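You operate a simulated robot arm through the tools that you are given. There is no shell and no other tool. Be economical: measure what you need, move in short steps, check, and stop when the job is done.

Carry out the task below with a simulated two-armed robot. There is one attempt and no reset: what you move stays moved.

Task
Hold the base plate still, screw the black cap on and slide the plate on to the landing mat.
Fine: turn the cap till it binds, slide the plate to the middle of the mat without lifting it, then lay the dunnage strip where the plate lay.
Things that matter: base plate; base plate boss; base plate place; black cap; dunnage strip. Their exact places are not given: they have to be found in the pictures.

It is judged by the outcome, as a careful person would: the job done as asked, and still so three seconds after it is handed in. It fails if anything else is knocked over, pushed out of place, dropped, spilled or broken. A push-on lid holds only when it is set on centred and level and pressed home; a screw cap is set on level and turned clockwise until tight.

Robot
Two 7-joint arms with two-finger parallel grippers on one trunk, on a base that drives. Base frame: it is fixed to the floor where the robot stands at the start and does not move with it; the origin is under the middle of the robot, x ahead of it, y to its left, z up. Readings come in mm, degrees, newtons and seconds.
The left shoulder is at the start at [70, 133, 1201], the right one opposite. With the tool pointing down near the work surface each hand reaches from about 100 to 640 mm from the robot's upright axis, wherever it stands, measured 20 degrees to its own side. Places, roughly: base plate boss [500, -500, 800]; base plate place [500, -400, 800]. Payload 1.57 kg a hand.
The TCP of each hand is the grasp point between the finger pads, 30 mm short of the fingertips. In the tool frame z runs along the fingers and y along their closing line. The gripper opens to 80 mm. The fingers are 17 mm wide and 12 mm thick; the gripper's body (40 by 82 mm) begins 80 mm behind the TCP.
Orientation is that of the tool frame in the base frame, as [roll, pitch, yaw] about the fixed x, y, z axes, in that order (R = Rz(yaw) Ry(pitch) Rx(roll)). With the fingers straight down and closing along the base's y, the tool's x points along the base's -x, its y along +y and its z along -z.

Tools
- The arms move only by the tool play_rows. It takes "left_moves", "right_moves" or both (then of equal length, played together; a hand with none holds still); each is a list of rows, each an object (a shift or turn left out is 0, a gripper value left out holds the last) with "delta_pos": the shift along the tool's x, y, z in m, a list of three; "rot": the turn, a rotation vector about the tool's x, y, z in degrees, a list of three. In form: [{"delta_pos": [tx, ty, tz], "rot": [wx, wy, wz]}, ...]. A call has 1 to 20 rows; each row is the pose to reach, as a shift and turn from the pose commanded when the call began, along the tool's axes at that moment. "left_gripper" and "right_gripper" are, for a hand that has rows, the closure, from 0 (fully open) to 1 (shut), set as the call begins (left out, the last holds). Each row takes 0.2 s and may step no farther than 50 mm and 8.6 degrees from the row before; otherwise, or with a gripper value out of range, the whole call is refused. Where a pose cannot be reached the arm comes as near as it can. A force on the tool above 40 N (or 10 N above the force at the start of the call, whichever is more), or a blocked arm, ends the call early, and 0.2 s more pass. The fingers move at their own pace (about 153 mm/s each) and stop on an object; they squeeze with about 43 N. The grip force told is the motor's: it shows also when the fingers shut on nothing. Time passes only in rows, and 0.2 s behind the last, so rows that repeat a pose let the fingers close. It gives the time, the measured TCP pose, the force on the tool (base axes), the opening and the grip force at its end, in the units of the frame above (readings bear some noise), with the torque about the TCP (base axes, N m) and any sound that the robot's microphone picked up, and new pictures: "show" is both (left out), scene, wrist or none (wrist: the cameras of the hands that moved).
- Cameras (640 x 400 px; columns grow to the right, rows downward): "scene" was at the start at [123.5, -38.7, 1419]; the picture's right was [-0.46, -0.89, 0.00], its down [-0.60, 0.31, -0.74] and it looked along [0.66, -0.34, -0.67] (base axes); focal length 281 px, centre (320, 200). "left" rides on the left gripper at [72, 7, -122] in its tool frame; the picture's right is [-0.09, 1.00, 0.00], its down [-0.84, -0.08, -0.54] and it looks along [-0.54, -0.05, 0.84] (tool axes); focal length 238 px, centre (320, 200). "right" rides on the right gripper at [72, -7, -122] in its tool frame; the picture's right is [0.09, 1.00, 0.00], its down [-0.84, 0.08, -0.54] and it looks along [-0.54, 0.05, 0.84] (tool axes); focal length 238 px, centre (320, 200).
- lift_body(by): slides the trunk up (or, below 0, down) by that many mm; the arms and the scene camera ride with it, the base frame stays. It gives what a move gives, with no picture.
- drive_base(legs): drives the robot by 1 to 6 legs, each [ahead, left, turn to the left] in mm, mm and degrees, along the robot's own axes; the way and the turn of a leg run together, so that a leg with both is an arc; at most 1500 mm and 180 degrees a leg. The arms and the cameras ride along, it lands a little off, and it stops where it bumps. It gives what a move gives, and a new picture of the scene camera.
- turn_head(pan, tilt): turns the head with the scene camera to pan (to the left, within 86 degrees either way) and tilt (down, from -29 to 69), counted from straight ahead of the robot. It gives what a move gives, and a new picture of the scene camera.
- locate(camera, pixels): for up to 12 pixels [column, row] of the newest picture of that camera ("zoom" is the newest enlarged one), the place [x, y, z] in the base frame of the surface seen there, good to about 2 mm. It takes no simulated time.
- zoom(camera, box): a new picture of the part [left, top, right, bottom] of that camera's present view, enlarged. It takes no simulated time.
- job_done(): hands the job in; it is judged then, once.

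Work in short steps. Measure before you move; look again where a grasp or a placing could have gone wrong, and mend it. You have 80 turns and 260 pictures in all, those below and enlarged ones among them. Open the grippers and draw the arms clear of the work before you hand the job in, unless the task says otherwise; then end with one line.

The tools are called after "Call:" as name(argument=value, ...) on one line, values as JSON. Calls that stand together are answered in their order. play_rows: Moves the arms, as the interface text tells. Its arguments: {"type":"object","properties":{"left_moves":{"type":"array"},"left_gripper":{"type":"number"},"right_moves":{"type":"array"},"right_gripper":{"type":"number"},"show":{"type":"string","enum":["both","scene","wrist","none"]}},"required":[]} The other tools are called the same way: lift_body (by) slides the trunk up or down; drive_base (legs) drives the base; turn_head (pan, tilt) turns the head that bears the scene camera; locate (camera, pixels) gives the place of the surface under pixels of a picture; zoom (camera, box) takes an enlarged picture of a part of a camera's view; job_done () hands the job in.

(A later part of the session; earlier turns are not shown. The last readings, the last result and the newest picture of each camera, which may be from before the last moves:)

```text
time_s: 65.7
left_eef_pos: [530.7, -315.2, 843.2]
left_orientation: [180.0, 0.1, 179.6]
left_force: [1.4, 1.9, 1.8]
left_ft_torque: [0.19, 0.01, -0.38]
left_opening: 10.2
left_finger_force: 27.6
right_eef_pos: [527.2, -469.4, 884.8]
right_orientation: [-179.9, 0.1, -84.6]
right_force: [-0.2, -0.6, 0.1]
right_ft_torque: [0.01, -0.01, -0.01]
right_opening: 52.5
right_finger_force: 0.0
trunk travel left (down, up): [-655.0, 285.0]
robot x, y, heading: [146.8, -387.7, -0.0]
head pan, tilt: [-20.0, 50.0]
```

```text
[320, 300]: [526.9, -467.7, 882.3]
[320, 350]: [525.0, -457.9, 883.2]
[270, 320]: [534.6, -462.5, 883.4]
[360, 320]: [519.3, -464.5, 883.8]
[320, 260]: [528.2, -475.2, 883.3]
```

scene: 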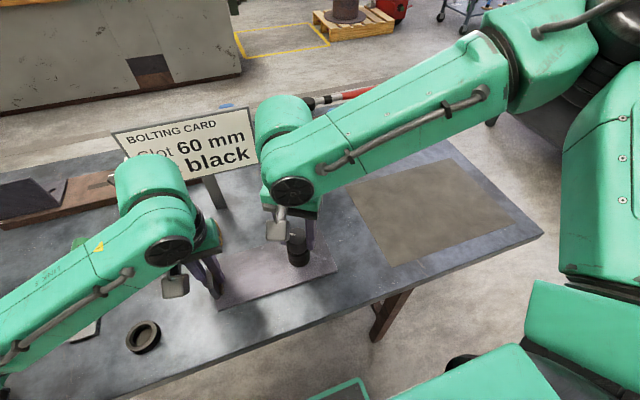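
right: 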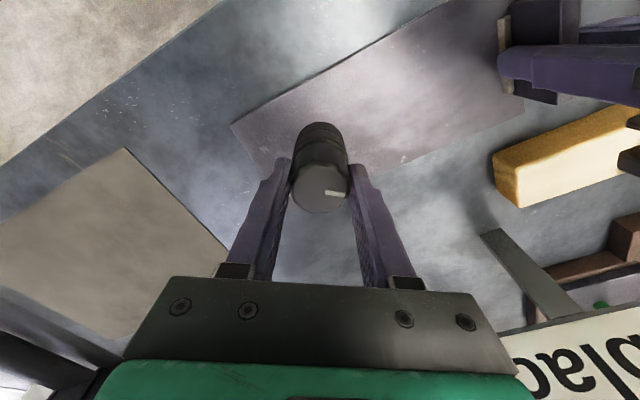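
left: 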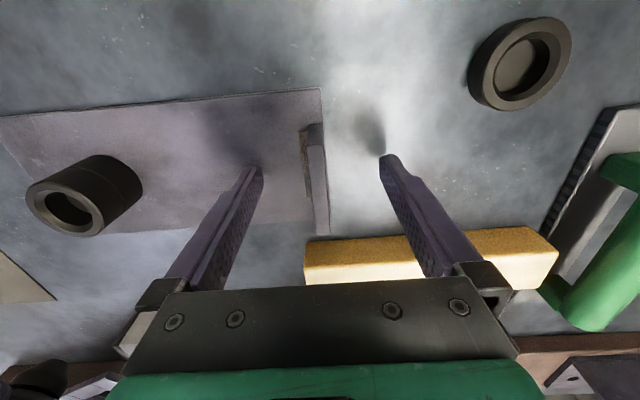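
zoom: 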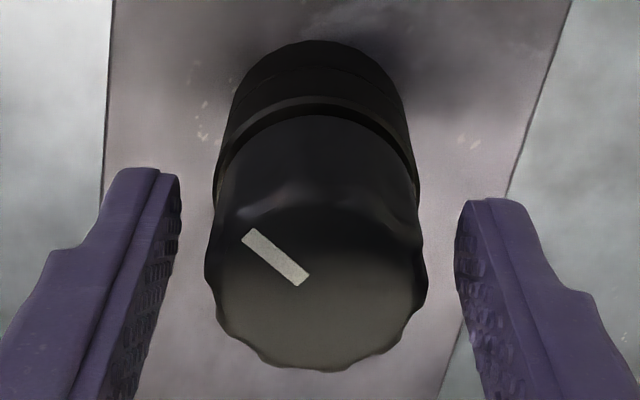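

The mark followed only part (~80°) of that stroke, so either binding or slip. I grip again and turn 60° with little feed, then read torque and mark.

Call:
play_rows(right_moves=[{}, {}, {}, {"delta_pos": [0, 0, 0.0005], "rot": [0, 0, 8.5]}, {"delta_pos": [0, 0, 0.0005], "rot": [0, 0, 17]}, {"delta_pos": [0, 0, 0.0005], "rot": [0, 0, 25.5]}, {"delta_pos": [0, 0, 0.0006], "rot": [0, 0, 34]}, {"delta_pos": [0, 0, 0.0007], "rot": [0, 0, 42.5]}, {"delta_pos": [0, 0, 0.0008], "rot": [0, 0, 51]}, {"delta_pos": [0, 0, 0.0009], "rot": [0, 0, 59.5]}], right_gripper=1, show="none")

Call:
zoom(camera="right", box=[270, 110, 370, 230])

Call:
zoom(camera="scene", box=[270, 210, 330, 270])

```text
time_s: 67.9
left_eef_pos: [530.8, -314.4, 844.4]
left_orientation: [180.0, 0.0, 179.7]
left_force: [0.1, 3.6, 4.3]
left_ft_torque: [0.1, 0.0, -0.53]
left_opening: 10.1
left_finger_force: 27.9
right_eef_pos: [526.7, -469.8, 883.6]
right_orientation: [180.0, 0.1, -144.5]
right_force: [2.7, -1.9, 1.1]
right_ft_torque: [-0.09, -0.09, 0.6]
right_opening: 34.9
right_finger_force: 41.9
trunk travel left (down, up): [-655.0, 285.0]
robot x, y, heading: [149.4, -389.9, -0.2]
head pan, tilt: [-20.0, 50.0]
```

```text
3.33 times, centred on (320, 170) of right
```

zoom: 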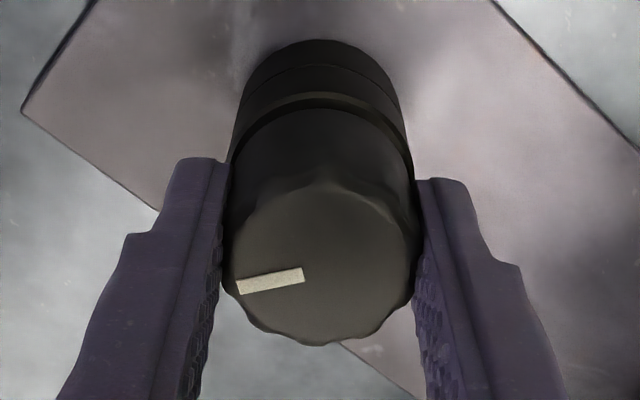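

```text
6.67 times, centred on (300, 240) of scene
```

zoom: 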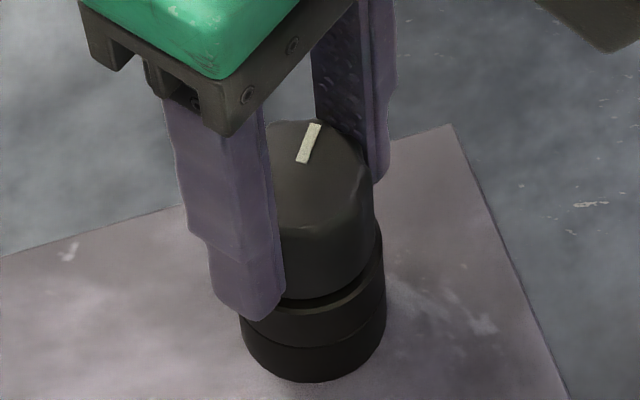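

Torque is now 0.6 Nm and the mark hardly moved in the world: the fingers slip on a bound cap. I measure the cap's top, rim and level, and test the thread with a tiny 1 mm pull.

Call:
locate(camera="zoom", pixels=[[290, 180], [330, 170], [310, 210], [350, 200], [320, 300], [330, 315], [340, 330], [330, 290], [370, 260], [375, 290]])

Call:
play_rows(right_moves=[{"delta_pos": [0, 0, -0.0005]}, {"delta_pos": [0, 0, -0.001]}, {"delta_pos": [0, 0, -0.0015]}], show="none")

```text
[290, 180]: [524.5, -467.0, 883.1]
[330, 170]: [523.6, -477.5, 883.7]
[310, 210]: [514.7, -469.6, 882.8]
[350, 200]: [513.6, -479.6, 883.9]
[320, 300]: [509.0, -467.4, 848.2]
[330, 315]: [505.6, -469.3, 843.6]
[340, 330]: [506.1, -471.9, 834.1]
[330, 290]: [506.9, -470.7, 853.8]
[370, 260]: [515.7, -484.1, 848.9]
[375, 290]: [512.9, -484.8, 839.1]
```

```text
time_s: 68.7
left_eef_pos: [531.0, -314.5, 843.2]
left_orientation: [-179.9, 0.1, 179.7]
left_force: [-1.1, 1.5, 9.0]
left_ft_torque: [-0.14, 0.46, -0.4]
left_opening: 10.0
left_finger_force: 28.2
right_eef_pos: [527.5, -470.0, 884.4]
right_orientation: [179.9, 0.1, -144.3]
right_force: [-1.1, 3.1, -11.7]
right_ft_torque: [0.11, -0.04, 0.5]
right_opening: 34.9
right_finger_force: 41.8
trunk travel left (down, up): [-655.0, 285.0]
robot x, y, heading: [147.9, -387.9, -0.2]
head pan, tilt: [-20.0, 50.0]
```

The pull meets −11.7 N: the thread holds. I lower back and turn 60° more to confirm that it is bound.

Call:
play_rows(right_moves=[{"delta_pos": [0, 0, 0.001]}, {"delta_pos": [0, 0, 0.002]}, {"delta_pos": [0, 0, 0.002], "rot": [0, 0, 8.5]}, {"delta_pos": [0, 0, 0.002], "rot": [0, 0, 17]}, {"delta_pos": [0, 0, 0.002], "rot": [0, 0, 25.5]}, {"delta_pos": [0, 0, 0.002], "rot": [0, 0, 34]}, {"delta_pos": [0, 0, 0.002], "rot": [0, 0, 42.5]}, {"delta_pos": [0, 0, 0.002], "rot": [0, 0, 51]}, {"delta_pos": [0, 0, 0.002], "rot": [0, 0, 59.5]}], show="none")

Call:
zoom(camera="scene", box=[270, 210, 330, 270])

Call:
zoom(camera="right", box=[270, 110, 370, 230])

```text
time_s: 70.7
left_eef_pos: [530.6, -315.4, 843.3]
left_orientation: [-179.9, -0.1, 179.7]
left_force: [2.0, -3.5, 0.6]
left_ft_torque: [0.13, -0.81, -0.28]
left_opening: 9.7
left_finger_force: 27.9
right_eef_pos: [527.6, -469.3, 882.8]
right_orientation: [179.9, 0.0, 156.0]
right_force: [0.0, 3.5, 0.6]
right_ft_torque: [0.22, -0.05, 0.1]
right_opening: 35.7
right_finger_force: 42.6
trunk travel left (down, up): [-655.0, 285.0]
robot x, y, heading: [150.6, -391.2, -0.3]
head pan, tilt: [-20.0, 50.0]
```

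```text
6.67 times, centred on (300, 240) of scene
```

zoom: 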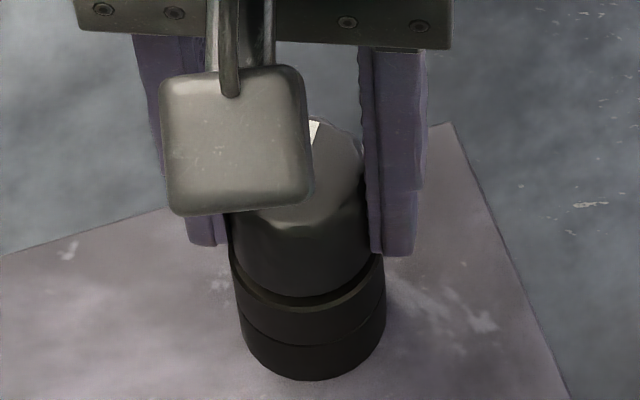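

```text
3.33 times, centred on (320, 170) of right
```

zoom: 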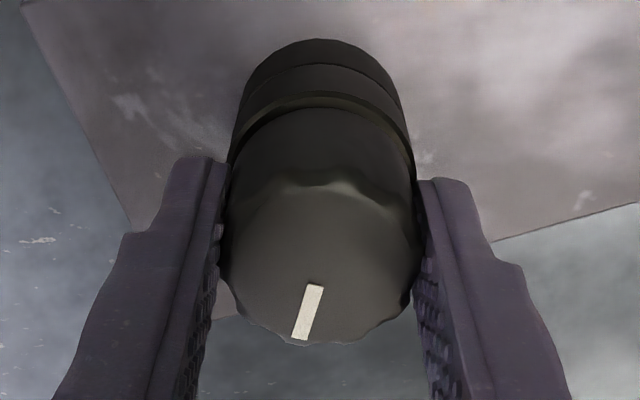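

The mark stays fixed in the world while the hand turns: the cap is bound. I open the right hand and raise it clear, and then release the lug with the left.

Call:
play_rows(right_moves=[{}, {}, {"delta_pos": [0, 0, -0.03]}, {"delta_pos": [0, 0, -0.07]}, {"delta_pos": [0, 0, -0.11]}, {"delta_pos": [0, 0, -0.15], "rot": [0, 0, -8]}, {"delta_pos": [0, 0, -0.15], "rot": [0, 0, -16]}, {"delta_pos": [0, 0, -0.15], "rot": [0, 0, -24]}], right_gripper=0.1, show="none")

Call:
play_rows(left_moves=[{}, {}, {}, {"delta_pos": [0, 0, -0.03]}, {"delta_pos": [0, 0, -0.07]}, {"delta_pos": [0, 0, -0.11]}, {"delta_pos": [0, 0, -0.13]}], left_gripper=0.4, show="both")

Call:
zoom(camera="left", box=[80, 60, 400, 260])

```text
time_s: 72.5
left_eef_pos: [530.3, -314.1, 843.0]
left_orientation: [180.0, 0.0, 179.7]
left_force: [1.2, -1.1, 2.4]
left_ft_torque: [0.1, -0.01, -0.16]
left_opening: 9.8
left_finger_force: 28.1
right_eef_pos: [527.0, -469.6, 1033.1]
right_orientation: [179.9, 0.0, -179.7]
right_force: [-0.1, -0.3, 0.1]
right_ft_torque: [0.01, -0.02, 0.0]
right_opening: 72.2
right_finger_force: 0.0
trunk travel left (down, up): [-655.0, 285.0]
robot x, y, heading: [146.5, -387.3, -0.2]
head pan, tilt: [-20.0, 50.0]
```

```text
time_s: 74.1
left_eef_pos: [530.7, -314.6, 976.0]
left_orientation: [-180.0, 0.0, 179.8]
left_force: [-0.2, 0.1, -0.2]
left_ft_torque: [-0.01, 0.02, -0.04]
left_opening: 48.1
left_finger_force: 0.1
right_eef_pos: [528.5, -469.1, 1033.1]
right_orientation: [179.9, 0.1, -179.7]
right_force: [-0.1, 0.2, -0.2]
right_ft_torque: [0.03, 0.0, 0.04]
right_opening: 71.9
right_finger_force: 0.1
trunk travel left (down, up): [-655.0, 285.0]
robot x, y, heading: [147.1, -389.6, -0.2]
head pan, tilt: [-20.0, 50.0]
```

scene: 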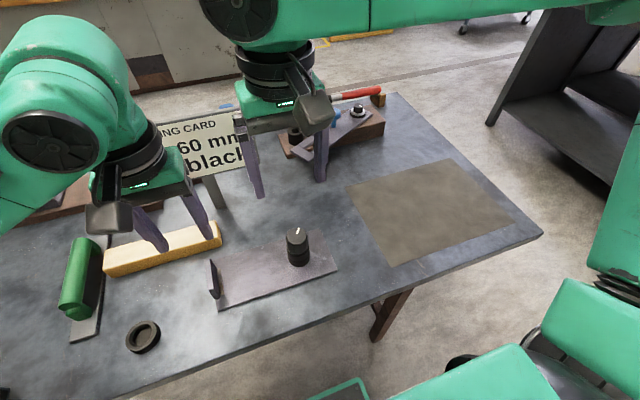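
left: 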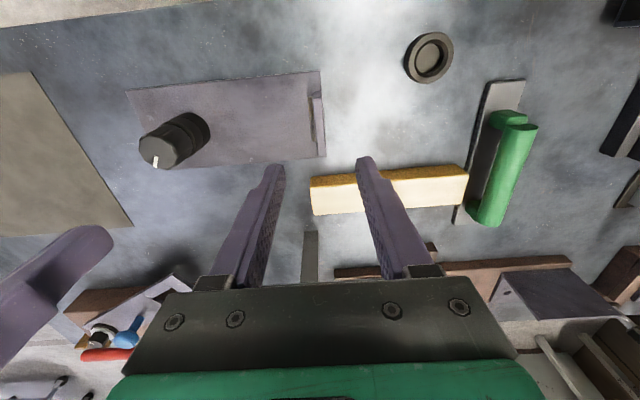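

```text
2.00 times, centred on (240, 160) of left
```

zoom: 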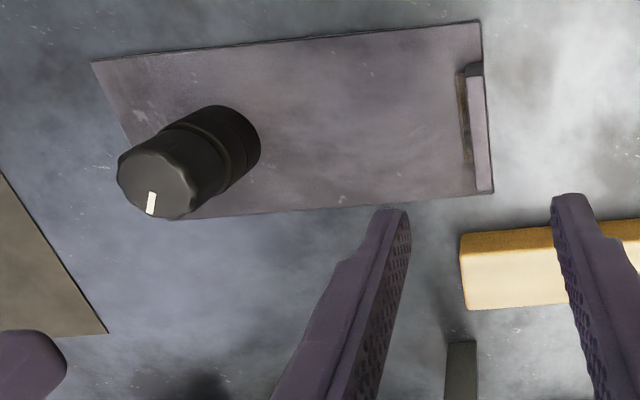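

Cap stands level on the boss. I measure plate corners, mat and strip accurately.

Call:
locate(camera="zoom", pixels=[[96, 65], [478, 25], [491, 188], [195, 214], [473, 72], [483, 185], [463, 238], [466, 305]])

Call:
locate(camera="scene", pixels=[[348, 187], [452, 160], [517, 223], [392, 265], [106, 250], [219, 226], [106, 273], [221, 246], [110, 260], [336, 268], [218, 307]])

```text
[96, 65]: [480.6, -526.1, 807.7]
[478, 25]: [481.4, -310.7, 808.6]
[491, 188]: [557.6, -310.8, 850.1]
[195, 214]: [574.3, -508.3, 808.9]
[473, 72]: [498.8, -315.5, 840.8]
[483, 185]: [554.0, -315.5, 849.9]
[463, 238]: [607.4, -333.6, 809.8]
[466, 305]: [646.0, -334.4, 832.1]
```

```text
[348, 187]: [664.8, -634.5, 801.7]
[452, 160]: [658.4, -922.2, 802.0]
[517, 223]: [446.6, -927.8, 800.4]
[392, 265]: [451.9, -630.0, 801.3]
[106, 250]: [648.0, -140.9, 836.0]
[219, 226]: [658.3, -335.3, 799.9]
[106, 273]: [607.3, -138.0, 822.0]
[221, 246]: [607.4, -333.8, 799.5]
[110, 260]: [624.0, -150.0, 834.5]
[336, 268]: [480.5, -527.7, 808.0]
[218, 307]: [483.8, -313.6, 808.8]
```

Plate is centred at (528.5,−418.5); mat centre ≈(556,−778). So the slide is (+27.5,−359.5). I drive 350 mm right so the left arm can do the slide on its own side.

Call:
drive_base(legs=[[0, -350, 0]])

```text
time_s: 76.4
left_eef_pos: [528.0, -667.0, 974.5]
left_orientation: [-180.0, 0.0, 179.9]
left_force: [-0.4, 0.4, -0.5]
left_ft_torque: [-0.01, 0.03, -0.01]
left_opening: 47.9
left_finger_force: 0.0
right_eef_pos: [526.6, -821.9, 1033.6]
right_orientation: [179.9, 0.0, -179.8]
right_force: [-0.2, 0.2, -0.8]
right_ft_torque: [0.01, -0.01, 0.0]
right_opening: 71.8
right_finger_force: 0.1
trunk travel left (down, up): [-655.0, 285.0]
robot x, y, heading: [145.5, -742.1, -0.3]
head pan, tilt: [-20.0, 50.0]
```

scene: 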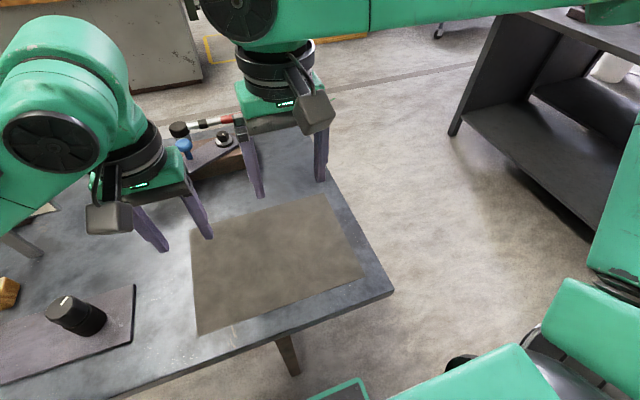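

Now move the left hand back over the lug at height, and pan the head to watch.

Call:
play_rows(left_moves=[{"delta_pos": [0, 0.045, 0]}, {"delta_pos": [0, 0.09, 0]}, {"delta_pos": [0, 0.135, 0]}, {"delta_pos": [0, 0.18, 0]}, {"delta_pos": [0, 0.225, 0]}, {"delta_pos": [0, 0.27, 0]}, {"delta_pos": [0, 0.315, 0]}, {"delta_pos": [-0.001, 0.354, 0]}, {"delta_pos": [-0.001, 0.354, 0.04]}, {"delta_pos": [-0.001, 0.354, 0.08]}, {"delta_pos": [-0.001, 0.354, 0.08]}], left_gripper=0.2, show="wrist")

Call:
turn_head(pan=10, tilt=50)

```text
time_s: 78.8
left_eef_pos: [530.3, -309.5, 894.0]
left_orientation: [-180.0, 0.1, 179.8]
left_force: [-0.1, -0.2, -0.4]
left_ft_torque: [0.01, 0.0, 0.01]
left_opening: 64.1
left_finger_force: 0.1
right_eef_pos: [527.1, -822.2, 1033.6]
right_orientation: [179.9, 0.0, -179.7]
right_force: [-0.6, -1.0, -0.3]
right_ft_torque: [-0.02, -0.02, 0.04]
right_opening: 71.9
right_finger_force: 0.1
trunk travel left (down, up): [-655.0, 285.0]
robot x, y, heading: [145.8, -745.1, -0.3]
head pan, tilt: [-20.0, 50.0]
```

left: 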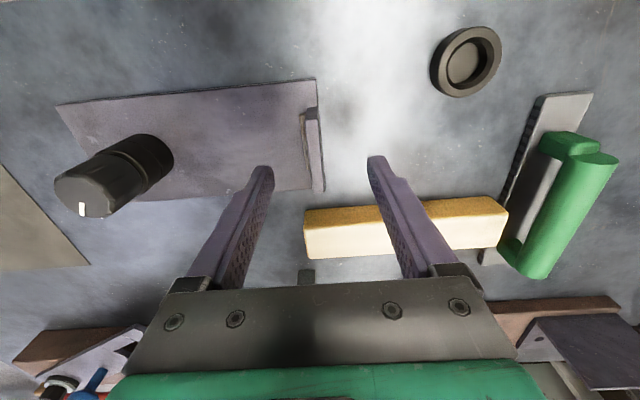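

```text
time_s: 79.8
left_eef_pos: [530.3, -311.6, 896.1]
left_orientation: [-180.0, 0.1, 179.8]
left_force: [0.4, 0.1, -0.9]
left_ft_torque: [0.04, -0.01, 0.04]
left_opening: 64.1
left_finger_force: 0.1
right_eef_pos: [526.4, -822.3, 1033.9]
right_orientation: [179.9, 0.1, -179.7]
right_force: [-0.2, 0.3, -1.7]
right_ft_torque: [0.01, -0.02, 0.01]
right_opening: 71.9
right_finger_force: 0.1
trunk travel left (down, up): [-655.0, 285.0]
robot x, y, heading: [144.2, -741.3, -0.2]
head pan, tilt: [10.0, 50.0]
```

scene: 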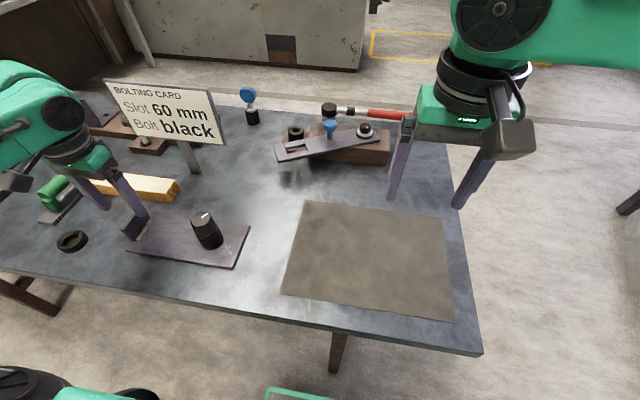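

I lower onto the lug (y −314.5) and grip.

Call:
play_rows(left_moves=[{"delta_pos": [0, -0.004, 0.02]}, {"delta_pos": [0, -0.004, 0.04]}, {"delta_pos": [0, -0.004, 0.051]}, {"delta_pos": [0, -0.004, 0.051]}], show="none")

Call:
play_rows(left_moves=[{}, {}, {}, {}], left_gripper=1, show="wrist")

```text
time_s: 80.8
left_eef_pos: [530.8, -315.7, 844.4]
left_orientation: [-179.9, -0.1, 179.9]
left_force: [0.5, 0.4, -0.1]
left_ft_torque: [0.0, -0.01, 0.01]
left_opening: 63.7
left_finger_force: 0.1
right_eef_pos: [527.8, -821.8, 1034.1]
right_orientation: [179.9, 0.1, -179.7]
right_force: [0.5, 0.8, 0.6]
right_ft_torque: [-0.03, -0.03, 0.01]
right_opening: 71.8
right_finger_force: 0.1
trunk travel left (down, up): [-655.0, 285.0]
robot x, y, heading: [145.0, -742.1, -0.2]
head pan, tilt: [10.0, 50.0]
```

```text
time_s: 81.8
left_eef_pos: [529.2, -315.0, 844.5]
left_orientation: [-179.9, 0.0, 179.8]
left_force: [1.1, 3.3, 1.0]
left_ft_torque: [0.18, 0.48, -0.39]
left_opening: 9.8
left_finger_force: 28.6
right_eef_pos: [525.9, -822.4, 1033.3]
right_orientation: [179.8, 0.1, -179.7]
right_force: [-0.3, 0.3, -1.3]
right_ft_torque: [0.0, -0.04, 0.02]
right_opening: 72.1
right_finger_force: 0.1
trunk travel left (down, up): [-655.0, 285.0]
robot x, y, heading: [146.2, -743.0, 0.2]
head pan, tilt: [10.0, 50.0]
```

left: 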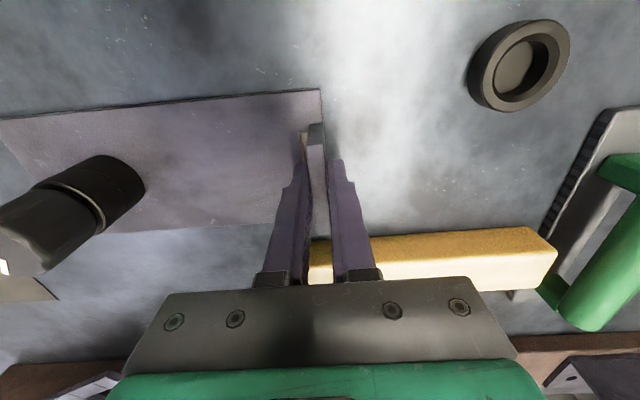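

Gripped (9.8 mm). First half of the slide: −180 in y, +14 in x, at 90 mm/s with height kept.

Call:
play_rows(left_moves=[{"delta_pos": [-0.0007, -0.009, 0]}, {"delta_pos": [-0.002, -0.027, 0]}, {"delta_pos": [-0.0034, -0.045, 0]}, {"delta_pos": [-0.0048, -0.063, 0]}, {"delta_pos": [-0.0062, -0.081, 0]}, {"delta_pos": [-0.0076, -0.099, 0]}, {"delta_pos": [-0.009, -0.117, 0]}, {"delta_pos": [-0.0104, -0.135, 0]}, {"delta_pos": [-0.0118, -0.153, 0]}, {"delta_pos": [-0.0132, -0.171, 0]}, {"delta_pos": [-0.0139, -0.18, 0]}, {"delta_pos": [-0.0139, -0.18, 0]}])

```text
time_s: 84.4
left_eef_pos: [543.2, -495.9, 844.3]
left_orientation: [-179.9, 0.1, 179.9]
left_force: [0.6, 5.8, 3.2]
left_ft_torque: [0.48, -0.55, 0.13]
left_opening: 9.9
left_finger_force: 28.3
right_eef_pos: [526.0, -821.4, 1034.6]
right_orientation: [179.9, 0.2, -179.7]
right_force: [-0.4, -0.6, 0.0]
right_ft_torque: [-0.02, 0.03, 0.0]
right_opening: 72.1
right_finger_force: 0.1
trunk travel left (down, up): [-655.0, 285.0]
robot x, y, heading: [144.5, -746.8, -0.1]
head pan, tilt: [10.0, 50.0]
```

scene: 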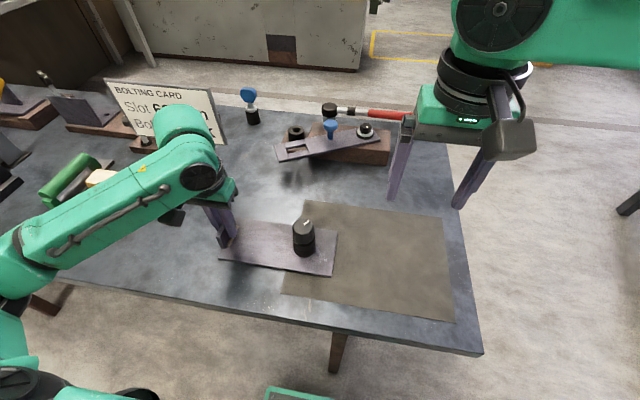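
left: 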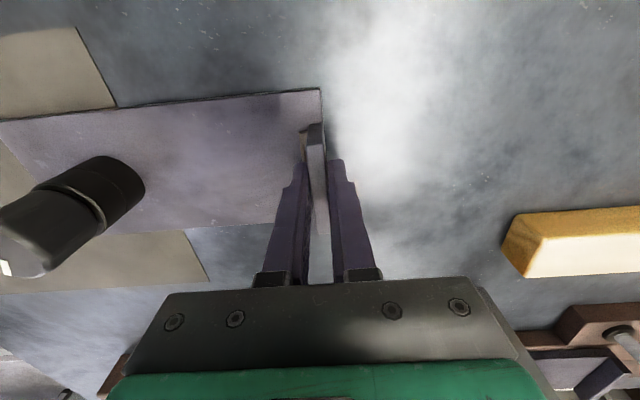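

Half way, straight and already over the mat edge. I re-measure the mat corners from this view before finishing.

Call:
locate(camera="scene", pixels=[[309, 202], [443, 219], [452, 318], [284, 292], [447, 265], [375, 209], [370, 305], [335, 232], [330, 273]])

```text
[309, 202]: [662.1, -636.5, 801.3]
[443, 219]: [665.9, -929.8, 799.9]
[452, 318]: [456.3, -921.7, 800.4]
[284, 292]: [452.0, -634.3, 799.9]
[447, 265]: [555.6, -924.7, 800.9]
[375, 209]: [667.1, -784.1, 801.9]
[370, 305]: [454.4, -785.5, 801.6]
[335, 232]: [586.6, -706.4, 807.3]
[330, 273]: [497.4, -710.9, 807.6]
```

Mat centre ≈(558,−779.5); plate centre now (542,−600). Second half: +16, −180.

Call:
play_rows(left_moves=[{"delta_pos": [-0.0008, -0.009, 0]}, {"delta_pos": [-0.0024, -0.027, 0]}, {"delta_pos": [-0.004, -0.045, 0]}, {"delta_pos": [-0.0056, -0.063, 0]}, {"delta_pos": [-0.0072, -0.081, 0]}, {"delta_pos": [-0.0088, -0.099, 0]}, {"delta_pos": [-0.0104, -0.117, 0]}, {"delta_pos": [-0.012, -0.135, 0]}, {"delta_pos": [-0.0136, -0.153, 0]}, {"delta_pos": [-0.0152, -0.171, 0]}, {"delta_pos": [-0.016, -0.18, 0]}, {"delta_pos": [-0.016, -0.18, 0]}])

```text
time_s: 87.0
left_eef_pos: [558.2, -676.4, 843.4]
left_orientation: [-179.9, 0.1, 180.0]
left_force: [-0.2, 4.1, 0.0]
left_ft_torque: [0.38, -0.72, 0.12]
left_opening: 10.0
left_finger_force: 27.9
right_eef_pos: [526.1, -822.0, 1034.5]
right_orientation: [179.9, 0.0, -179.7]
right_force: [0.5, 0.7, 0.9]
right_ft_torque: [-0.02, -0.01, -0.04]
right_opening: 71.9
right_finger_force: 0.0
trunk travel left (down, up): [-655.0, 285.0]
robot x, y, heading: [149.6, -745.3, -0.5]
head pan, tilt: [10.0, 50.0]
```

scene: 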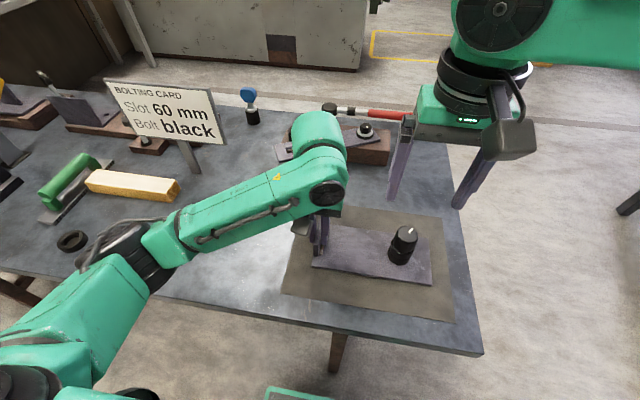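
left: 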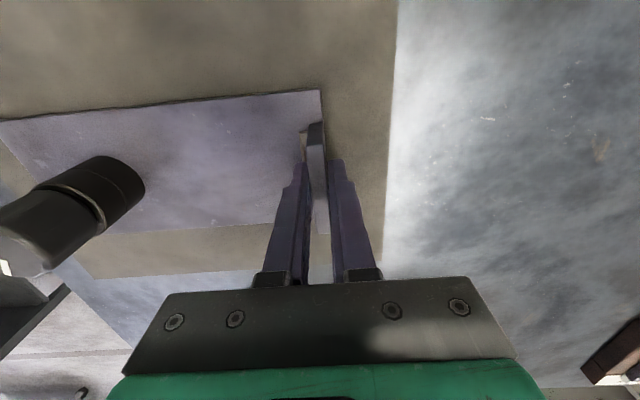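

Checking how well the plate is centred: its margins to the mat edges.

Call:
locate(camera="scene", pixels=[[429, 246], [431, 284], [313, 266], [447, 265], [285, 292], [370, 305], [452, 318], [425, 215], [400, 282]])

Call:
locate(camera="left", pixels=[[319, 92], [324, 230], [394, 92], [385, 230], [100, 108], [100, 274], [130, 230], [250, 230], [250, 262]])

```text
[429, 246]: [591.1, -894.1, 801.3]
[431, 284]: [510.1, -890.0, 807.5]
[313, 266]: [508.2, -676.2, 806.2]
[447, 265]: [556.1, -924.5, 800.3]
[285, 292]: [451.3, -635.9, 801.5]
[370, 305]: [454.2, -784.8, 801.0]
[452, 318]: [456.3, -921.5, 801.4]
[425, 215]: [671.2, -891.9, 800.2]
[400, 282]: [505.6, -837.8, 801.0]
```

```text
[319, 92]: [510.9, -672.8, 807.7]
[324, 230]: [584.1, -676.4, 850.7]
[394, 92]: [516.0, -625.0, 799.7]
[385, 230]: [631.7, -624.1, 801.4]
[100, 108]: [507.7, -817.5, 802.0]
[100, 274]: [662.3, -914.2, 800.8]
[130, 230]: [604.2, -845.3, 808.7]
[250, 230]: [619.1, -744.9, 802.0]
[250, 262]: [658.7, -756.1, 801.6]
```

Margins are about 46 mm left versus 36 mm right, so I nudge +4 in y and +1 in x, then release and rise.

Call:
play_rows(left_moves=[{"delta_pos": [-0.0005, 0.002, 0]}, {"delta_pos": [-0.001, 0.004, 0]}, {"delta_pos": [-0.001, 0.0045, 0]}, {"delta_pos": [-0.001, 0.0045, 0]}], show="none")

Call:
play_rows(left_moves=[{}, {}, {}, {"delta_pos": [0, 0, -0.03]}, {"delta_pos": [0, 0, -0.07]}, {"delta_pos": [0, 0, -0.11]}, {"delta_pos": [0, 0, -0.14]}, {"delta_pos": [0, 0, -0.16]}], left_gripper=0.4, show="none")

Call:
drive_base(legs=[[0, 350, 0]])

```text
time_s: 88.0
left_eef_pos: [559.5, -674.2, 845.3]
left_orientation: [-180.0, 0.0, 179.8]
left_force: [-0.2, -2.1, 0.2]
left_ft_torque: [-0.69, -0.15, -0.25]
left_opening: 10.0
left_finger_force: 28.0
right_eef_pos: [526.3, -822.6, 1034.5]
right_orientation: [179.8, 0.1, -179.6]
right_force: [-0.5, 0.6, 0.1]
right_ft_torque: [-0.01, -0.03, -0.02]
right_opening: 72.0
right_finger_force: 0.1
trunk travel left (down, up): [-655.0, 285.0]
robot x, y, heading: [145.8, -742.1, -0.1]
head pan, tilt: [10.0, 50.0]
```

```text
time_s: 89.8
left_eef_pos: [561.0, -671.9, 1003.6]
left_orientation: [179.9, 0.1, 179.8]
left_force: [0.4, -0.1, -0.4]
left_ft_torque: [0.02, -0.01, -0.01]
left_opening: 48.1
left_finger_force: 0.0
right_eef_pos: [526.8, -821.2, 1032.8]
right_orientation: [179.8, 0.1, -179.7]
right_force: [-0.9, 0.0, 0.7]
right_ft_torque: [-0.01, 0.02, 0.03]
right_opening: 72.2
right_finger_force: 0.1
trunk travel left (down, up): [-655.0, 285.0]
robot x, y, heading: [143.0, -743.4, -0.1]
head pan, tilt: [10.0, 50.0]
```

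```text
time_s: 92.0
left_eef_pos: [561.6, -320.7, 1004.0]
left_orientation: [179.9, 0.0, 179.8]
left_force: [-0.6, 0.1, 0.3]
left_ft_torque: [-0.01, 0.01, -0.03]
left_opening: 48.1
left_finger_force: 0.1
right_eef_pos: [526.2, -469.8, 1034.2]
right_orientation: [179.9, 0.0, -179.6]
right_force: [0.6, 0.0, 1.2]
right_ft_torque: [0.01, 0.01, -0.01]
right_opening: 72.1
right_finger_force: 0.0
trunk travel left (down, up): [-655.0, 285.0]
robot x, y, heading: [145.0, -390.0, -0.1]
head pan, tilt: [10.0, 50.0]
```

scene: 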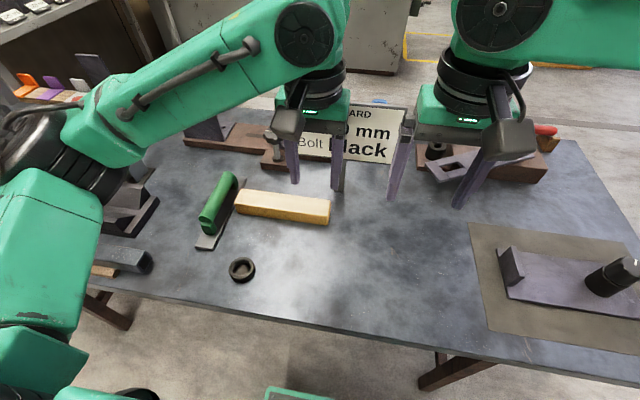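

Plate is on the mat with cap upright. Next the strip, x 607–648, y −334…−138: I drive 80 mm right for good left-arm reach and move the right hand aside.

Call:
drive_base(legs=[[0, -80, 0]])

Call:
play_rows(right_moves=[{"delta_pos": [0.01, -0.03, 0]}, {"delta_pos": [0.02, -0.06, 0]}, {"delta_pos": [0.03, -0.09, 0]}, {"delta_pos": [0.04, -0.12, 0]}, {"delta_pos": [0.04, -0.15, -0.03]}, {"delta_pos": [0.04, -0.15, -0.05]}, {"delta_pos": [0.04, -0.15, -0.05]}, {"delta_pos": [0.04, -0.15, -0.05]}, {"delta_pos": [0.04, -0.15, -0.05]}, {"delta_pos": [0.04, -0.15, -0.05]}, {"delta_pos": [0.04, -0.15, -0.05]}, {"delta_pos": [0.04, -0.15, -0.05]}], left_moves=[{"delta_pos": [0.0, 0.03, 0], "rot": [0, 0, 0]}, {"delta_pos": [0, 0.07, 0], "rot": [0, 0, 8.4]}, {"delta_pos": [-0.01, 0.11, 0], "rot": [0, 0, 16.8]}, {"delta_pos": [-0.02, 0.14, 0], "rot": [0, 0, 25.2]}, {"delta_pos": [-0.03, 0.16, 0], "rot": [0, 0, 33.6]}, {"delta_pos": [-0.04, 0.165, 0], "rot": [0, 0, 42]}, {"delta_pos": [-0.05, 0.165, 0], "rot": [0, 0, 50.4]}, {"delta_pos": [-0.066, 0.165, 0], "rot": [0, 0, 58.8]}, {"delta_pos": [-0.066, 0.165, 0], "rot": [0, 0, 67.2]}, {"delta_pos": [-0.066, 0.165, 0], "rot": [0, 0, 75.6]}, {"delta_pos": [-0.066, 0.165, 0], "rot": [0, 0, 84]}, {"delta_pos": [-0.066, 0.165, 0], "rot": [0, 0, 89.8]}], left_gripper=0)

```text
time_s: 93.1
left_eef_pos: [560.4, -398.1, 1002.5]
left_orientation: [-179.9, 0.0, -180.0]
left_force: [0.7, 0.1, 0.0]
left_ft_torque: [0.0, 0.0, -0.02]
left_opening: 48.2
left_finger_force: 0.1
right_eef_pos: [526.7, -548.1, 1033.1]
right_orientation: [179.9, 0.0, -179.6]
right_force: [-0.4, -0.1, 0.8]
right_ft_torque: [0.01, -0.01, -0.04]
right_opening: 71.9
right_finger_force: 0.1
trunk travel left (down, up): [-655.0, 285.0]
robot x, y, heading: [146.7, -474.2, -0.0]
head pan, tilt: [10.0, 50.0]
```

scene: 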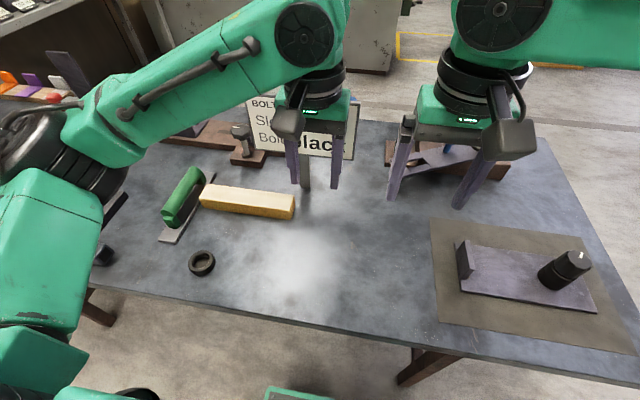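

```text
time_s: 95.7
left_eef_pos: [626.2, -233.7, 1004.1]
left_orientation: [180.0, 0.0, 90.0]
left_force: [-0.4, -0.2, 0.7]
left_ft_torque: [0.0, 0.0, 0.02]
left_opening: 79.9
left_finger_force: 0.0
right_eef_pos: [486.5, -698.8, 1084.0]
right_orientation: [179.8, 0.1, -179.6]
right_force: [0.7, -0.3, -0.7]
right_ft_torque: [0.04, -0.01, -0.03]
right_opening: 72.0
right_finger_force: 0.0
trunk travel left (down, up): [-655.0, 285.0]
robot x, y, heading: [143.6, -468.8, 0.0]
head pan, tilt: [10.0, 50.0]
```

scene: 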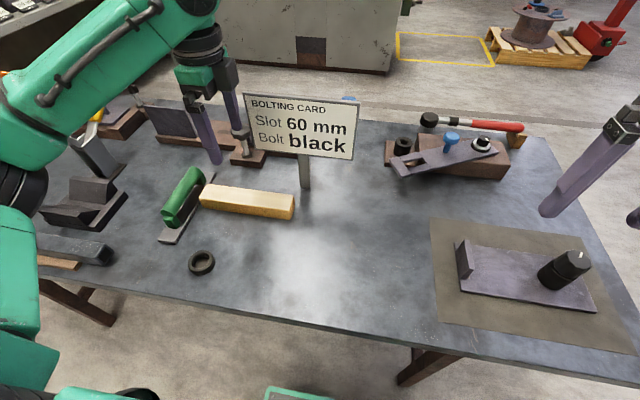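
right: 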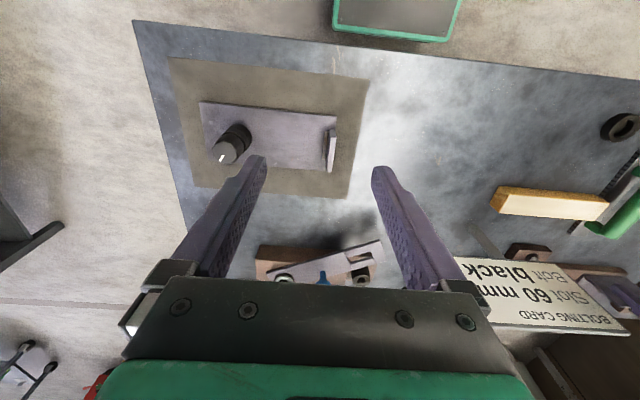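
left: 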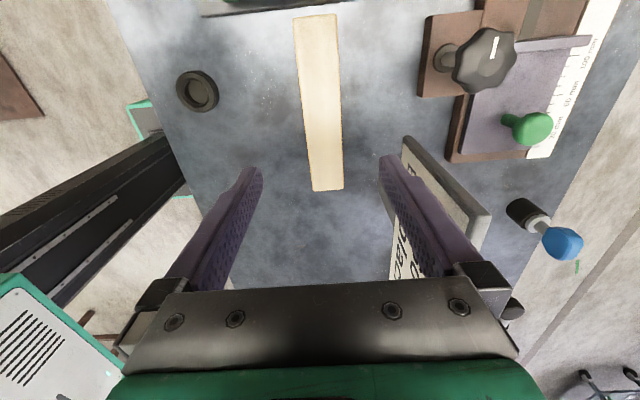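

Aligned above the strip; I measure it and the clamp block beside it at (420,95) for finger clearance.

Call:
locate(camera="left", pixels=[[296, 25], [337, 20], [313, 188], [343, 186], [302, 100], [340, 100], [320, 120], [425, 20], [420, 92], [440, 60], [448, 155], [412, 145]])

```text
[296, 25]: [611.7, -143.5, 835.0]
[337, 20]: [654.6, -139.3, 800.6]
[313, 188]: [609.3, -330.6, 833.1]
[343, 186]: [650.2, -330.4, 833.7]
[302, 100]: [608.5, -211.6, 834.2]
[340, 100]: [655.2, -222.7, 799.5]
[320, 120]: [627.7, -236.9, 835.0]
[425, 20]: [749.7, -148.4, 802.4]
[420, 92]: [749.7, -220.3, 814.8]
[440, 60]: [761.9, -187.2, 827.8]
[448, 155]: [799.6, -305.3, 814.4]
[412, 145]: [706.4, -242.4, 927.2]
```

Sign stands at x 706, gripper reaches x≈680: clear. I lower onto the strip at (629,−236), TCP z 836.

Call:
play_rows(left_moves=[{"delta_pos": [-0.0025, 0.003, 0.03]}, {"delta_pos": [-0.0025, 0.003, 0.07]}, {"delta_pos": [-0.0025, 0.003, 0.11]}, {"delta_pos": [-0.0025, 0.003, 0.14]}, {"delta_pos": [-0.0025, 0.003, 0.16]}, {"delta_pos": [-0.0025, 0.003, 0.168]}, {"delta_pos": [-0.0025, 0.003, 0.168]}], show="both")

```text
time_s: 97.3
left_eef_pos: [630.3, -236.3, 834.1]
left_orientation: [179.9, 0.0, 90.2]
left_force: [-0.5, 0.2, 0.2]
left_ft_torque: [0.01, 0.02, -0.02]
left_opening: 80.3
left_finger_force: 0.1
right_eef_pos: [487.3, -698.5, 1083.9]
right_orientation: [180.0, 0.1, -179.5]
right_force: [0.2, -0.4, -0.1]
right_ft_torque: [-0.02, 0.02, 0.03]
right_opening: 72.1
right_finger_force: 0.1
trunk travel left (down, up): [-655.0, 285.0]
robot x, y, heading: [147.0, -472.8, -0.0]
head pan, tilt: [10.0, 50.0]
```

scene: 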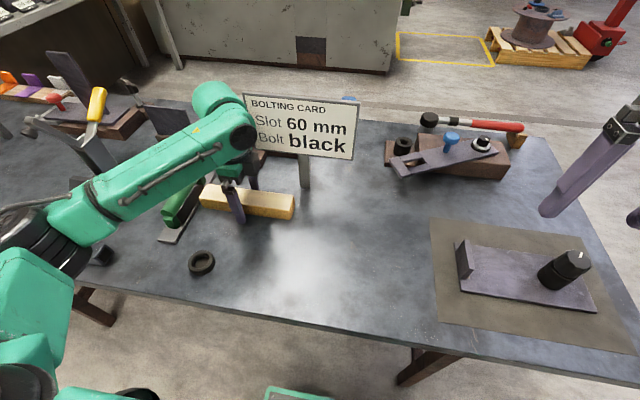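
left: 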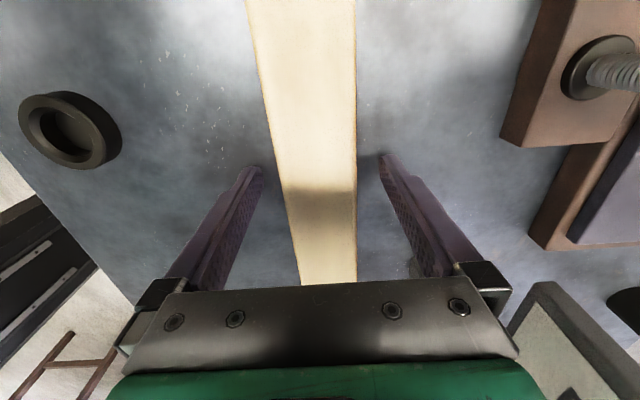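

Strip sits between the fingers; close and lift 60 mm.

Call:
play_rows(left_moves=[{}, {}, {}, {}], left_gripper=1, show="none")

Call:
play_rows(left_moves=[{"delta_pos": [0, 0, -0.02]}, {"delta_pos": [0, 0, -0.04]}, {"delta_pos": [0, 0, -0.06]}, {"delta_pos": [0, 0, -0.06]}], show="both")

```text
time_s: 98.3
left_eef_pos: [631.1, -237.1, 833.6]
left_orientation: [-179.9, 0.0, 90.2]
left_force: [-0.1, -0.6, -0.5]
left_ft_torque: [-0.01, 0.01, 0.0]
left_opening: 44.3
left_finger_force: 42.8
right_eef_pos: [487.8, -697.4, 1084.0]
right_orientation: [179.9, 0.0, -179.5]
right_force: [-0.1, -0.5, 0.9]
right_ft_torque: [-0.01, -0.02, -0.03]
right_opening: 72.1
right_finger_force: 0.1
trunk travel left (down, up): [-655.0, 285.0]
robot x, y, heading: [146.5, -472.4, -0.2]
head pan, tilt: [10.0, 50.0]
```

```text
time_s: 99.3
left_eef_pos: [629.6, -237.4, 895.2]
left_orientation: [-180.0, 0.1, 90.2]
left_force: [0.2, -0.3, -2.2]
left_ft_torque: [-0.01, 0.04, -0.03]
left_opening: 44.3
left_finger_force: 42.5
right_eef_pos: [488.4, -698.9, 1083.8]
right_orientation: [179.9, 0.1, -179.4]
right_force: [0.5, -0.2, 0.4]
right_ft_torque: [0.02, -0.02, 0.0]
right_opening: 71.8
right_finger_force: 0.1
trunk travel left (down, up): [-655.0, 285.0]
robot x, y, heading: [143.5, -468.2, -0.1]
head pan, tilt: [10.0, 50.0]
```

scene: 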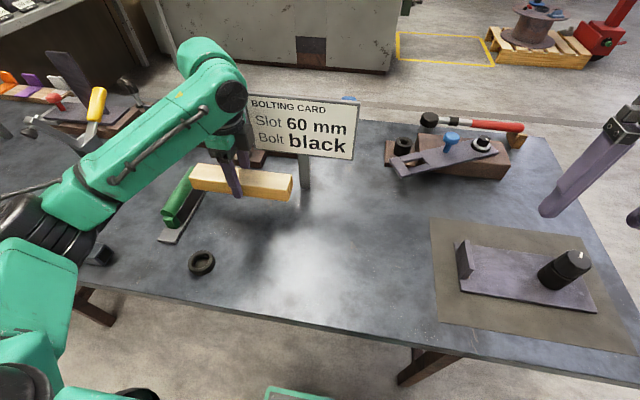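
left: 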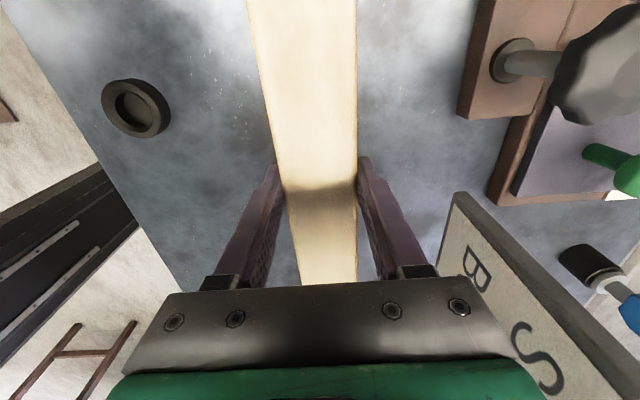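

Held level. I move −x first (away from the sign), then −y to the plate's old place, staying 60 mm up.

Call:
play_rows(left_moves=[{"delta_pos": [0, -0.035, 0]}, {"delta_pos": [0, -0.07, 0]}, {"delta_pos": [-0.005, -0.101, 0]}, {"delta_pos": [-0.04, -0.101, 0]}, {"delta_pos": [-0.075, -0.101, 0]}, {"delta_pos": [-0.11, -0.101, 0]}, {"delta_pos": [-0.145, -0.101, 0]}, {"delta_pos": [-0.177, -0.101, 0]}, {"delta_pos": [-0.177, -0.101, 0.02]}, {"delta_pos": [-0.177, -0.101, 0.04]}, {"delta_pos": [-0.177, -0.101, 0.05]}, {"delta_pos": [-0.177, -0.101, 0.05]}], show="both")

```text
time_s: 101.9
left_eef_pos: [530.4, -413.5, 845.1]
left_orientation: [180.0, 0.0, 90.2]
left_force: [0.5, -1.1, -1.4]
left_ft_torque: [0.02, -0.01, 0.03]
left_opening: 44.5
left_finger_force: 43.3
right_eef_pos: [486.9, -698.7, 1084.0]
right_orientation: [179.9, 0.1, -179.5]
right_force: [0.4, 0.7, 0.8]
right_ft_torque: [0.0, 0.0, 0.0]
right_opening: 71.9
right_finger_force: 0.0
trunk travel left (down, up): [-655.0, 285.0]
robot x, y, heading: [149.7, -469.8, 0.0]
head pan, tilt: [10.0, 50.0]
```

scene: 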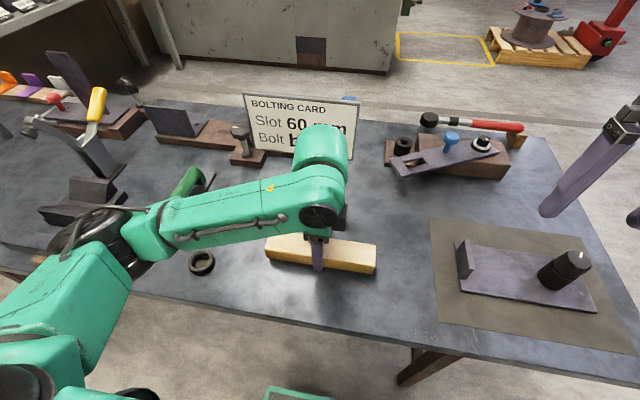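
left: 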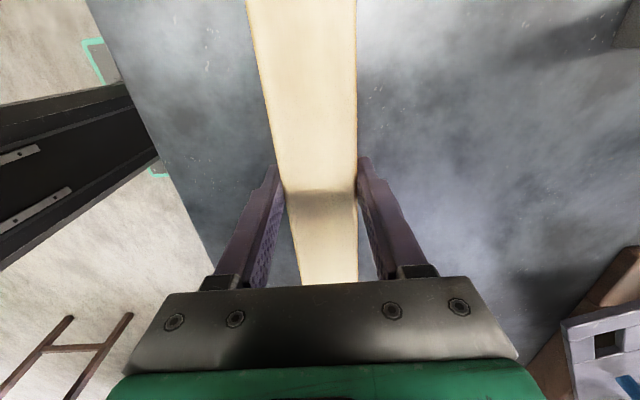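

Over the old place, 10 mm above the table. Lower to contact in small steps.

Call:
play_rows(left_moves=[{"delta_pos": [0, -0.001, 0.004]}, {"delta_pos": [0, -0.001, 0.008]}, {"delta_pos": [0, -0.001, 0.01]}, {"delta_pos": [0, -0.001, 0.011]}, {"delta_pos": [0, -0.001, 0.0115]}], show="none")

```text
time_s: 103.1
left_eef_pos: [529.2, -414.9, 834.4]
left_orientation: [180.0, 0.0, 90.2]
left_force: [0.4, -0.3, -0.2]
left_ft_torque: [0.06, 0.05, 0.04]
left_opening: 44.1
left_finger_force: 43.0
right_eef_pos: [487.7, -699.8, 1083.9]
right_orientation: [179.8, 0.1, -179.5]
right_force: [0.5, 0.1, 0.6]
right_ft_torque: [0.03, 0.01, 0.0]
right_opening: 71.9
right_finger_force: 0.1
trunk travel left (down, up): [-655.0, 285.0]
robot x, y, heading: [145.9, -468.2, -0.1]
head pan, tilt: [10.0, 50.0]
```

The weight is now on the table (force from −2 to ≈0 N). Release and rise straight up.

Call:
play_rows(left_moves=[{"delta_pos": [0, 0, 0.0005]}, {}, {}], left_gripper=0, show="none")

Call:
play_rows(left_moves=[{"delta_pos": [0, 0, -0.03]}, {"delta_pos": [0, 0, -0.07]}, {"delta_pos": [0, 0, -0.11]}, {"delta_pos": [0, 0, -0.15]}, {"delta_pos": [0, 0, -0.19]}, {"delta_pos": [0.04, -0.02, -0.22]}, {"delta_pos": [0.08, -0.05, -0.22]}, {"delta_pos": [0.12, -0.08, -0.22]}, {"delta_pos": [0.16, -0.1, -0.22]}, {"delta_pos": [0.2, -0.1, -0.22]}, {"delta_pos": [0.24, -0.1, -0.22]}], show="both")

```text
time_s: 103.9
left_eef_pos: [528.5, -415.2, 834.2]
left_orientation: [-180.0, 0.1, 90.2]
left_force: [-0.2, 0.0, 0.0]
left_ft_torque: [0.01, 0.0, -0.02]
left_opening: 80.1
left_finger_force: 0.1
right_eef_pos: [487.4, -698.9, 1084.1]
right_orientation: [179.9, 0.1, -179.5]
right_force: [0.3, 0.4, -0.5]
right_ft_torque: [0.02, -0.01, 0.02]
right_opening: 72.2
right_finger_force: 0.0
trunk travel left (down, up): [-655.0, 285.0]
robot x, y, heading: [145.7, -471.3, 0.3]
head pan, tilt: [10.0, 50.0]
```

```text
refused: row 6 steps farther than a row can; nothing moved
```

Call:
play_rows(left_moves=[{"delta_pos": [0, 0, -0.03]}, {"delta_pos": [0, 0, -0.07]}, {"delta_pos": [0, 0, -0.11]}, {"delta_pos": [0, 0, -0.15]}, {"delta_pos": [0, 0, -0.19]}, {"delta_pos": [0.03, -0.02, -0.21]}, {"delta_pos": [0.06, -0.05, -0.22]}, {"delta_pos": [0.1, -0.07, -0.22]}, {"delta_pos": [0.14, -0.08, -0.22]}, {"delta_pos": [0.18, -0.08, -0.22]}, {"delta_pos": [0.22, -0.08, -0.22]}], show="both")

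Call:
zoom(camera="scene", box=[240, 150, 640, 370])

Call:
zoom(camera="right", box=[150, 40, 400, 210])

```text
time_s: 106.3
left_eef_pos: [449.6, -192.6, 1054.7]
left_orientation: [-180.0, 0.2, 90.1]
left_force: [-0.1, 0.3, -0.1]
left_ft_torque: [-0.05, -0.05, 0.01]
left_opening: 80.1
left_finger_force: 0.1
right_eef_pos: [486.3, -697.6, 1084.2]
right_orientation: [-180.0, 0.0, -179.5]
right_force: [0.3, -0.2, 1.1]
right_ft_torque: [-0.01, 0.02, 0.02]
right_opening: 72.0
right_finger_force: 0.1
trunk travel left (down, up): [-655.0, 285.0]
robot x, y, heading: [146.2, -472.4, -0.3]
head pan, tilt: [10.0, 50.0]
```

scene: 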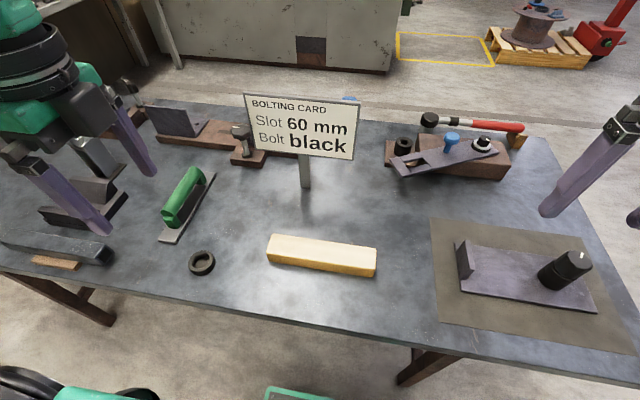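
left: 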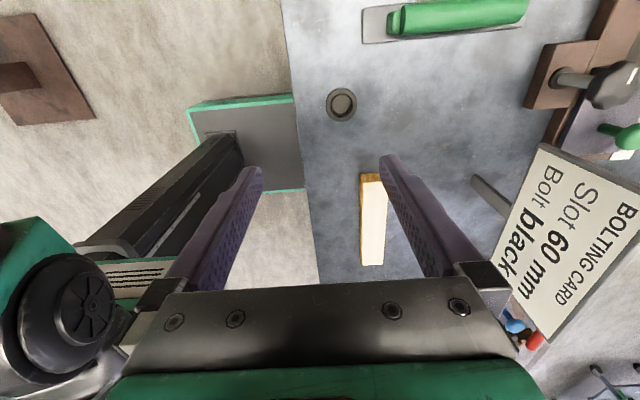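

```text
1.60 times, centred on (440, 260) of scene
```

zoom: 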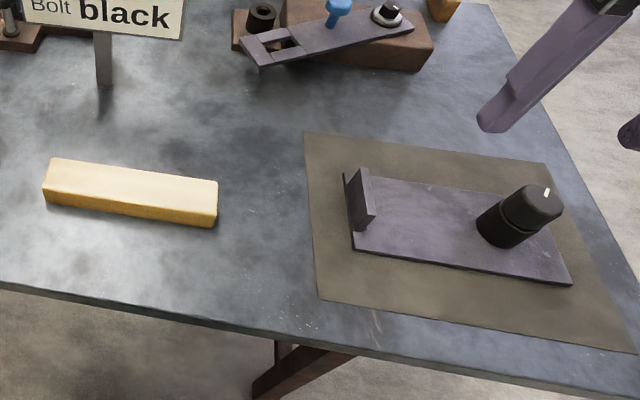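

```text
2.35 times, centred on (275, 125) of right
```

zoom: 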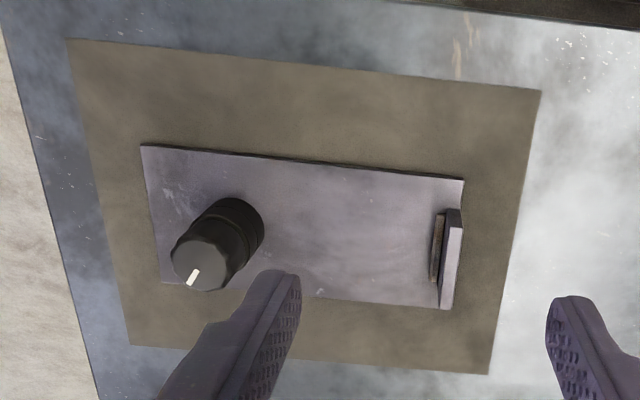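

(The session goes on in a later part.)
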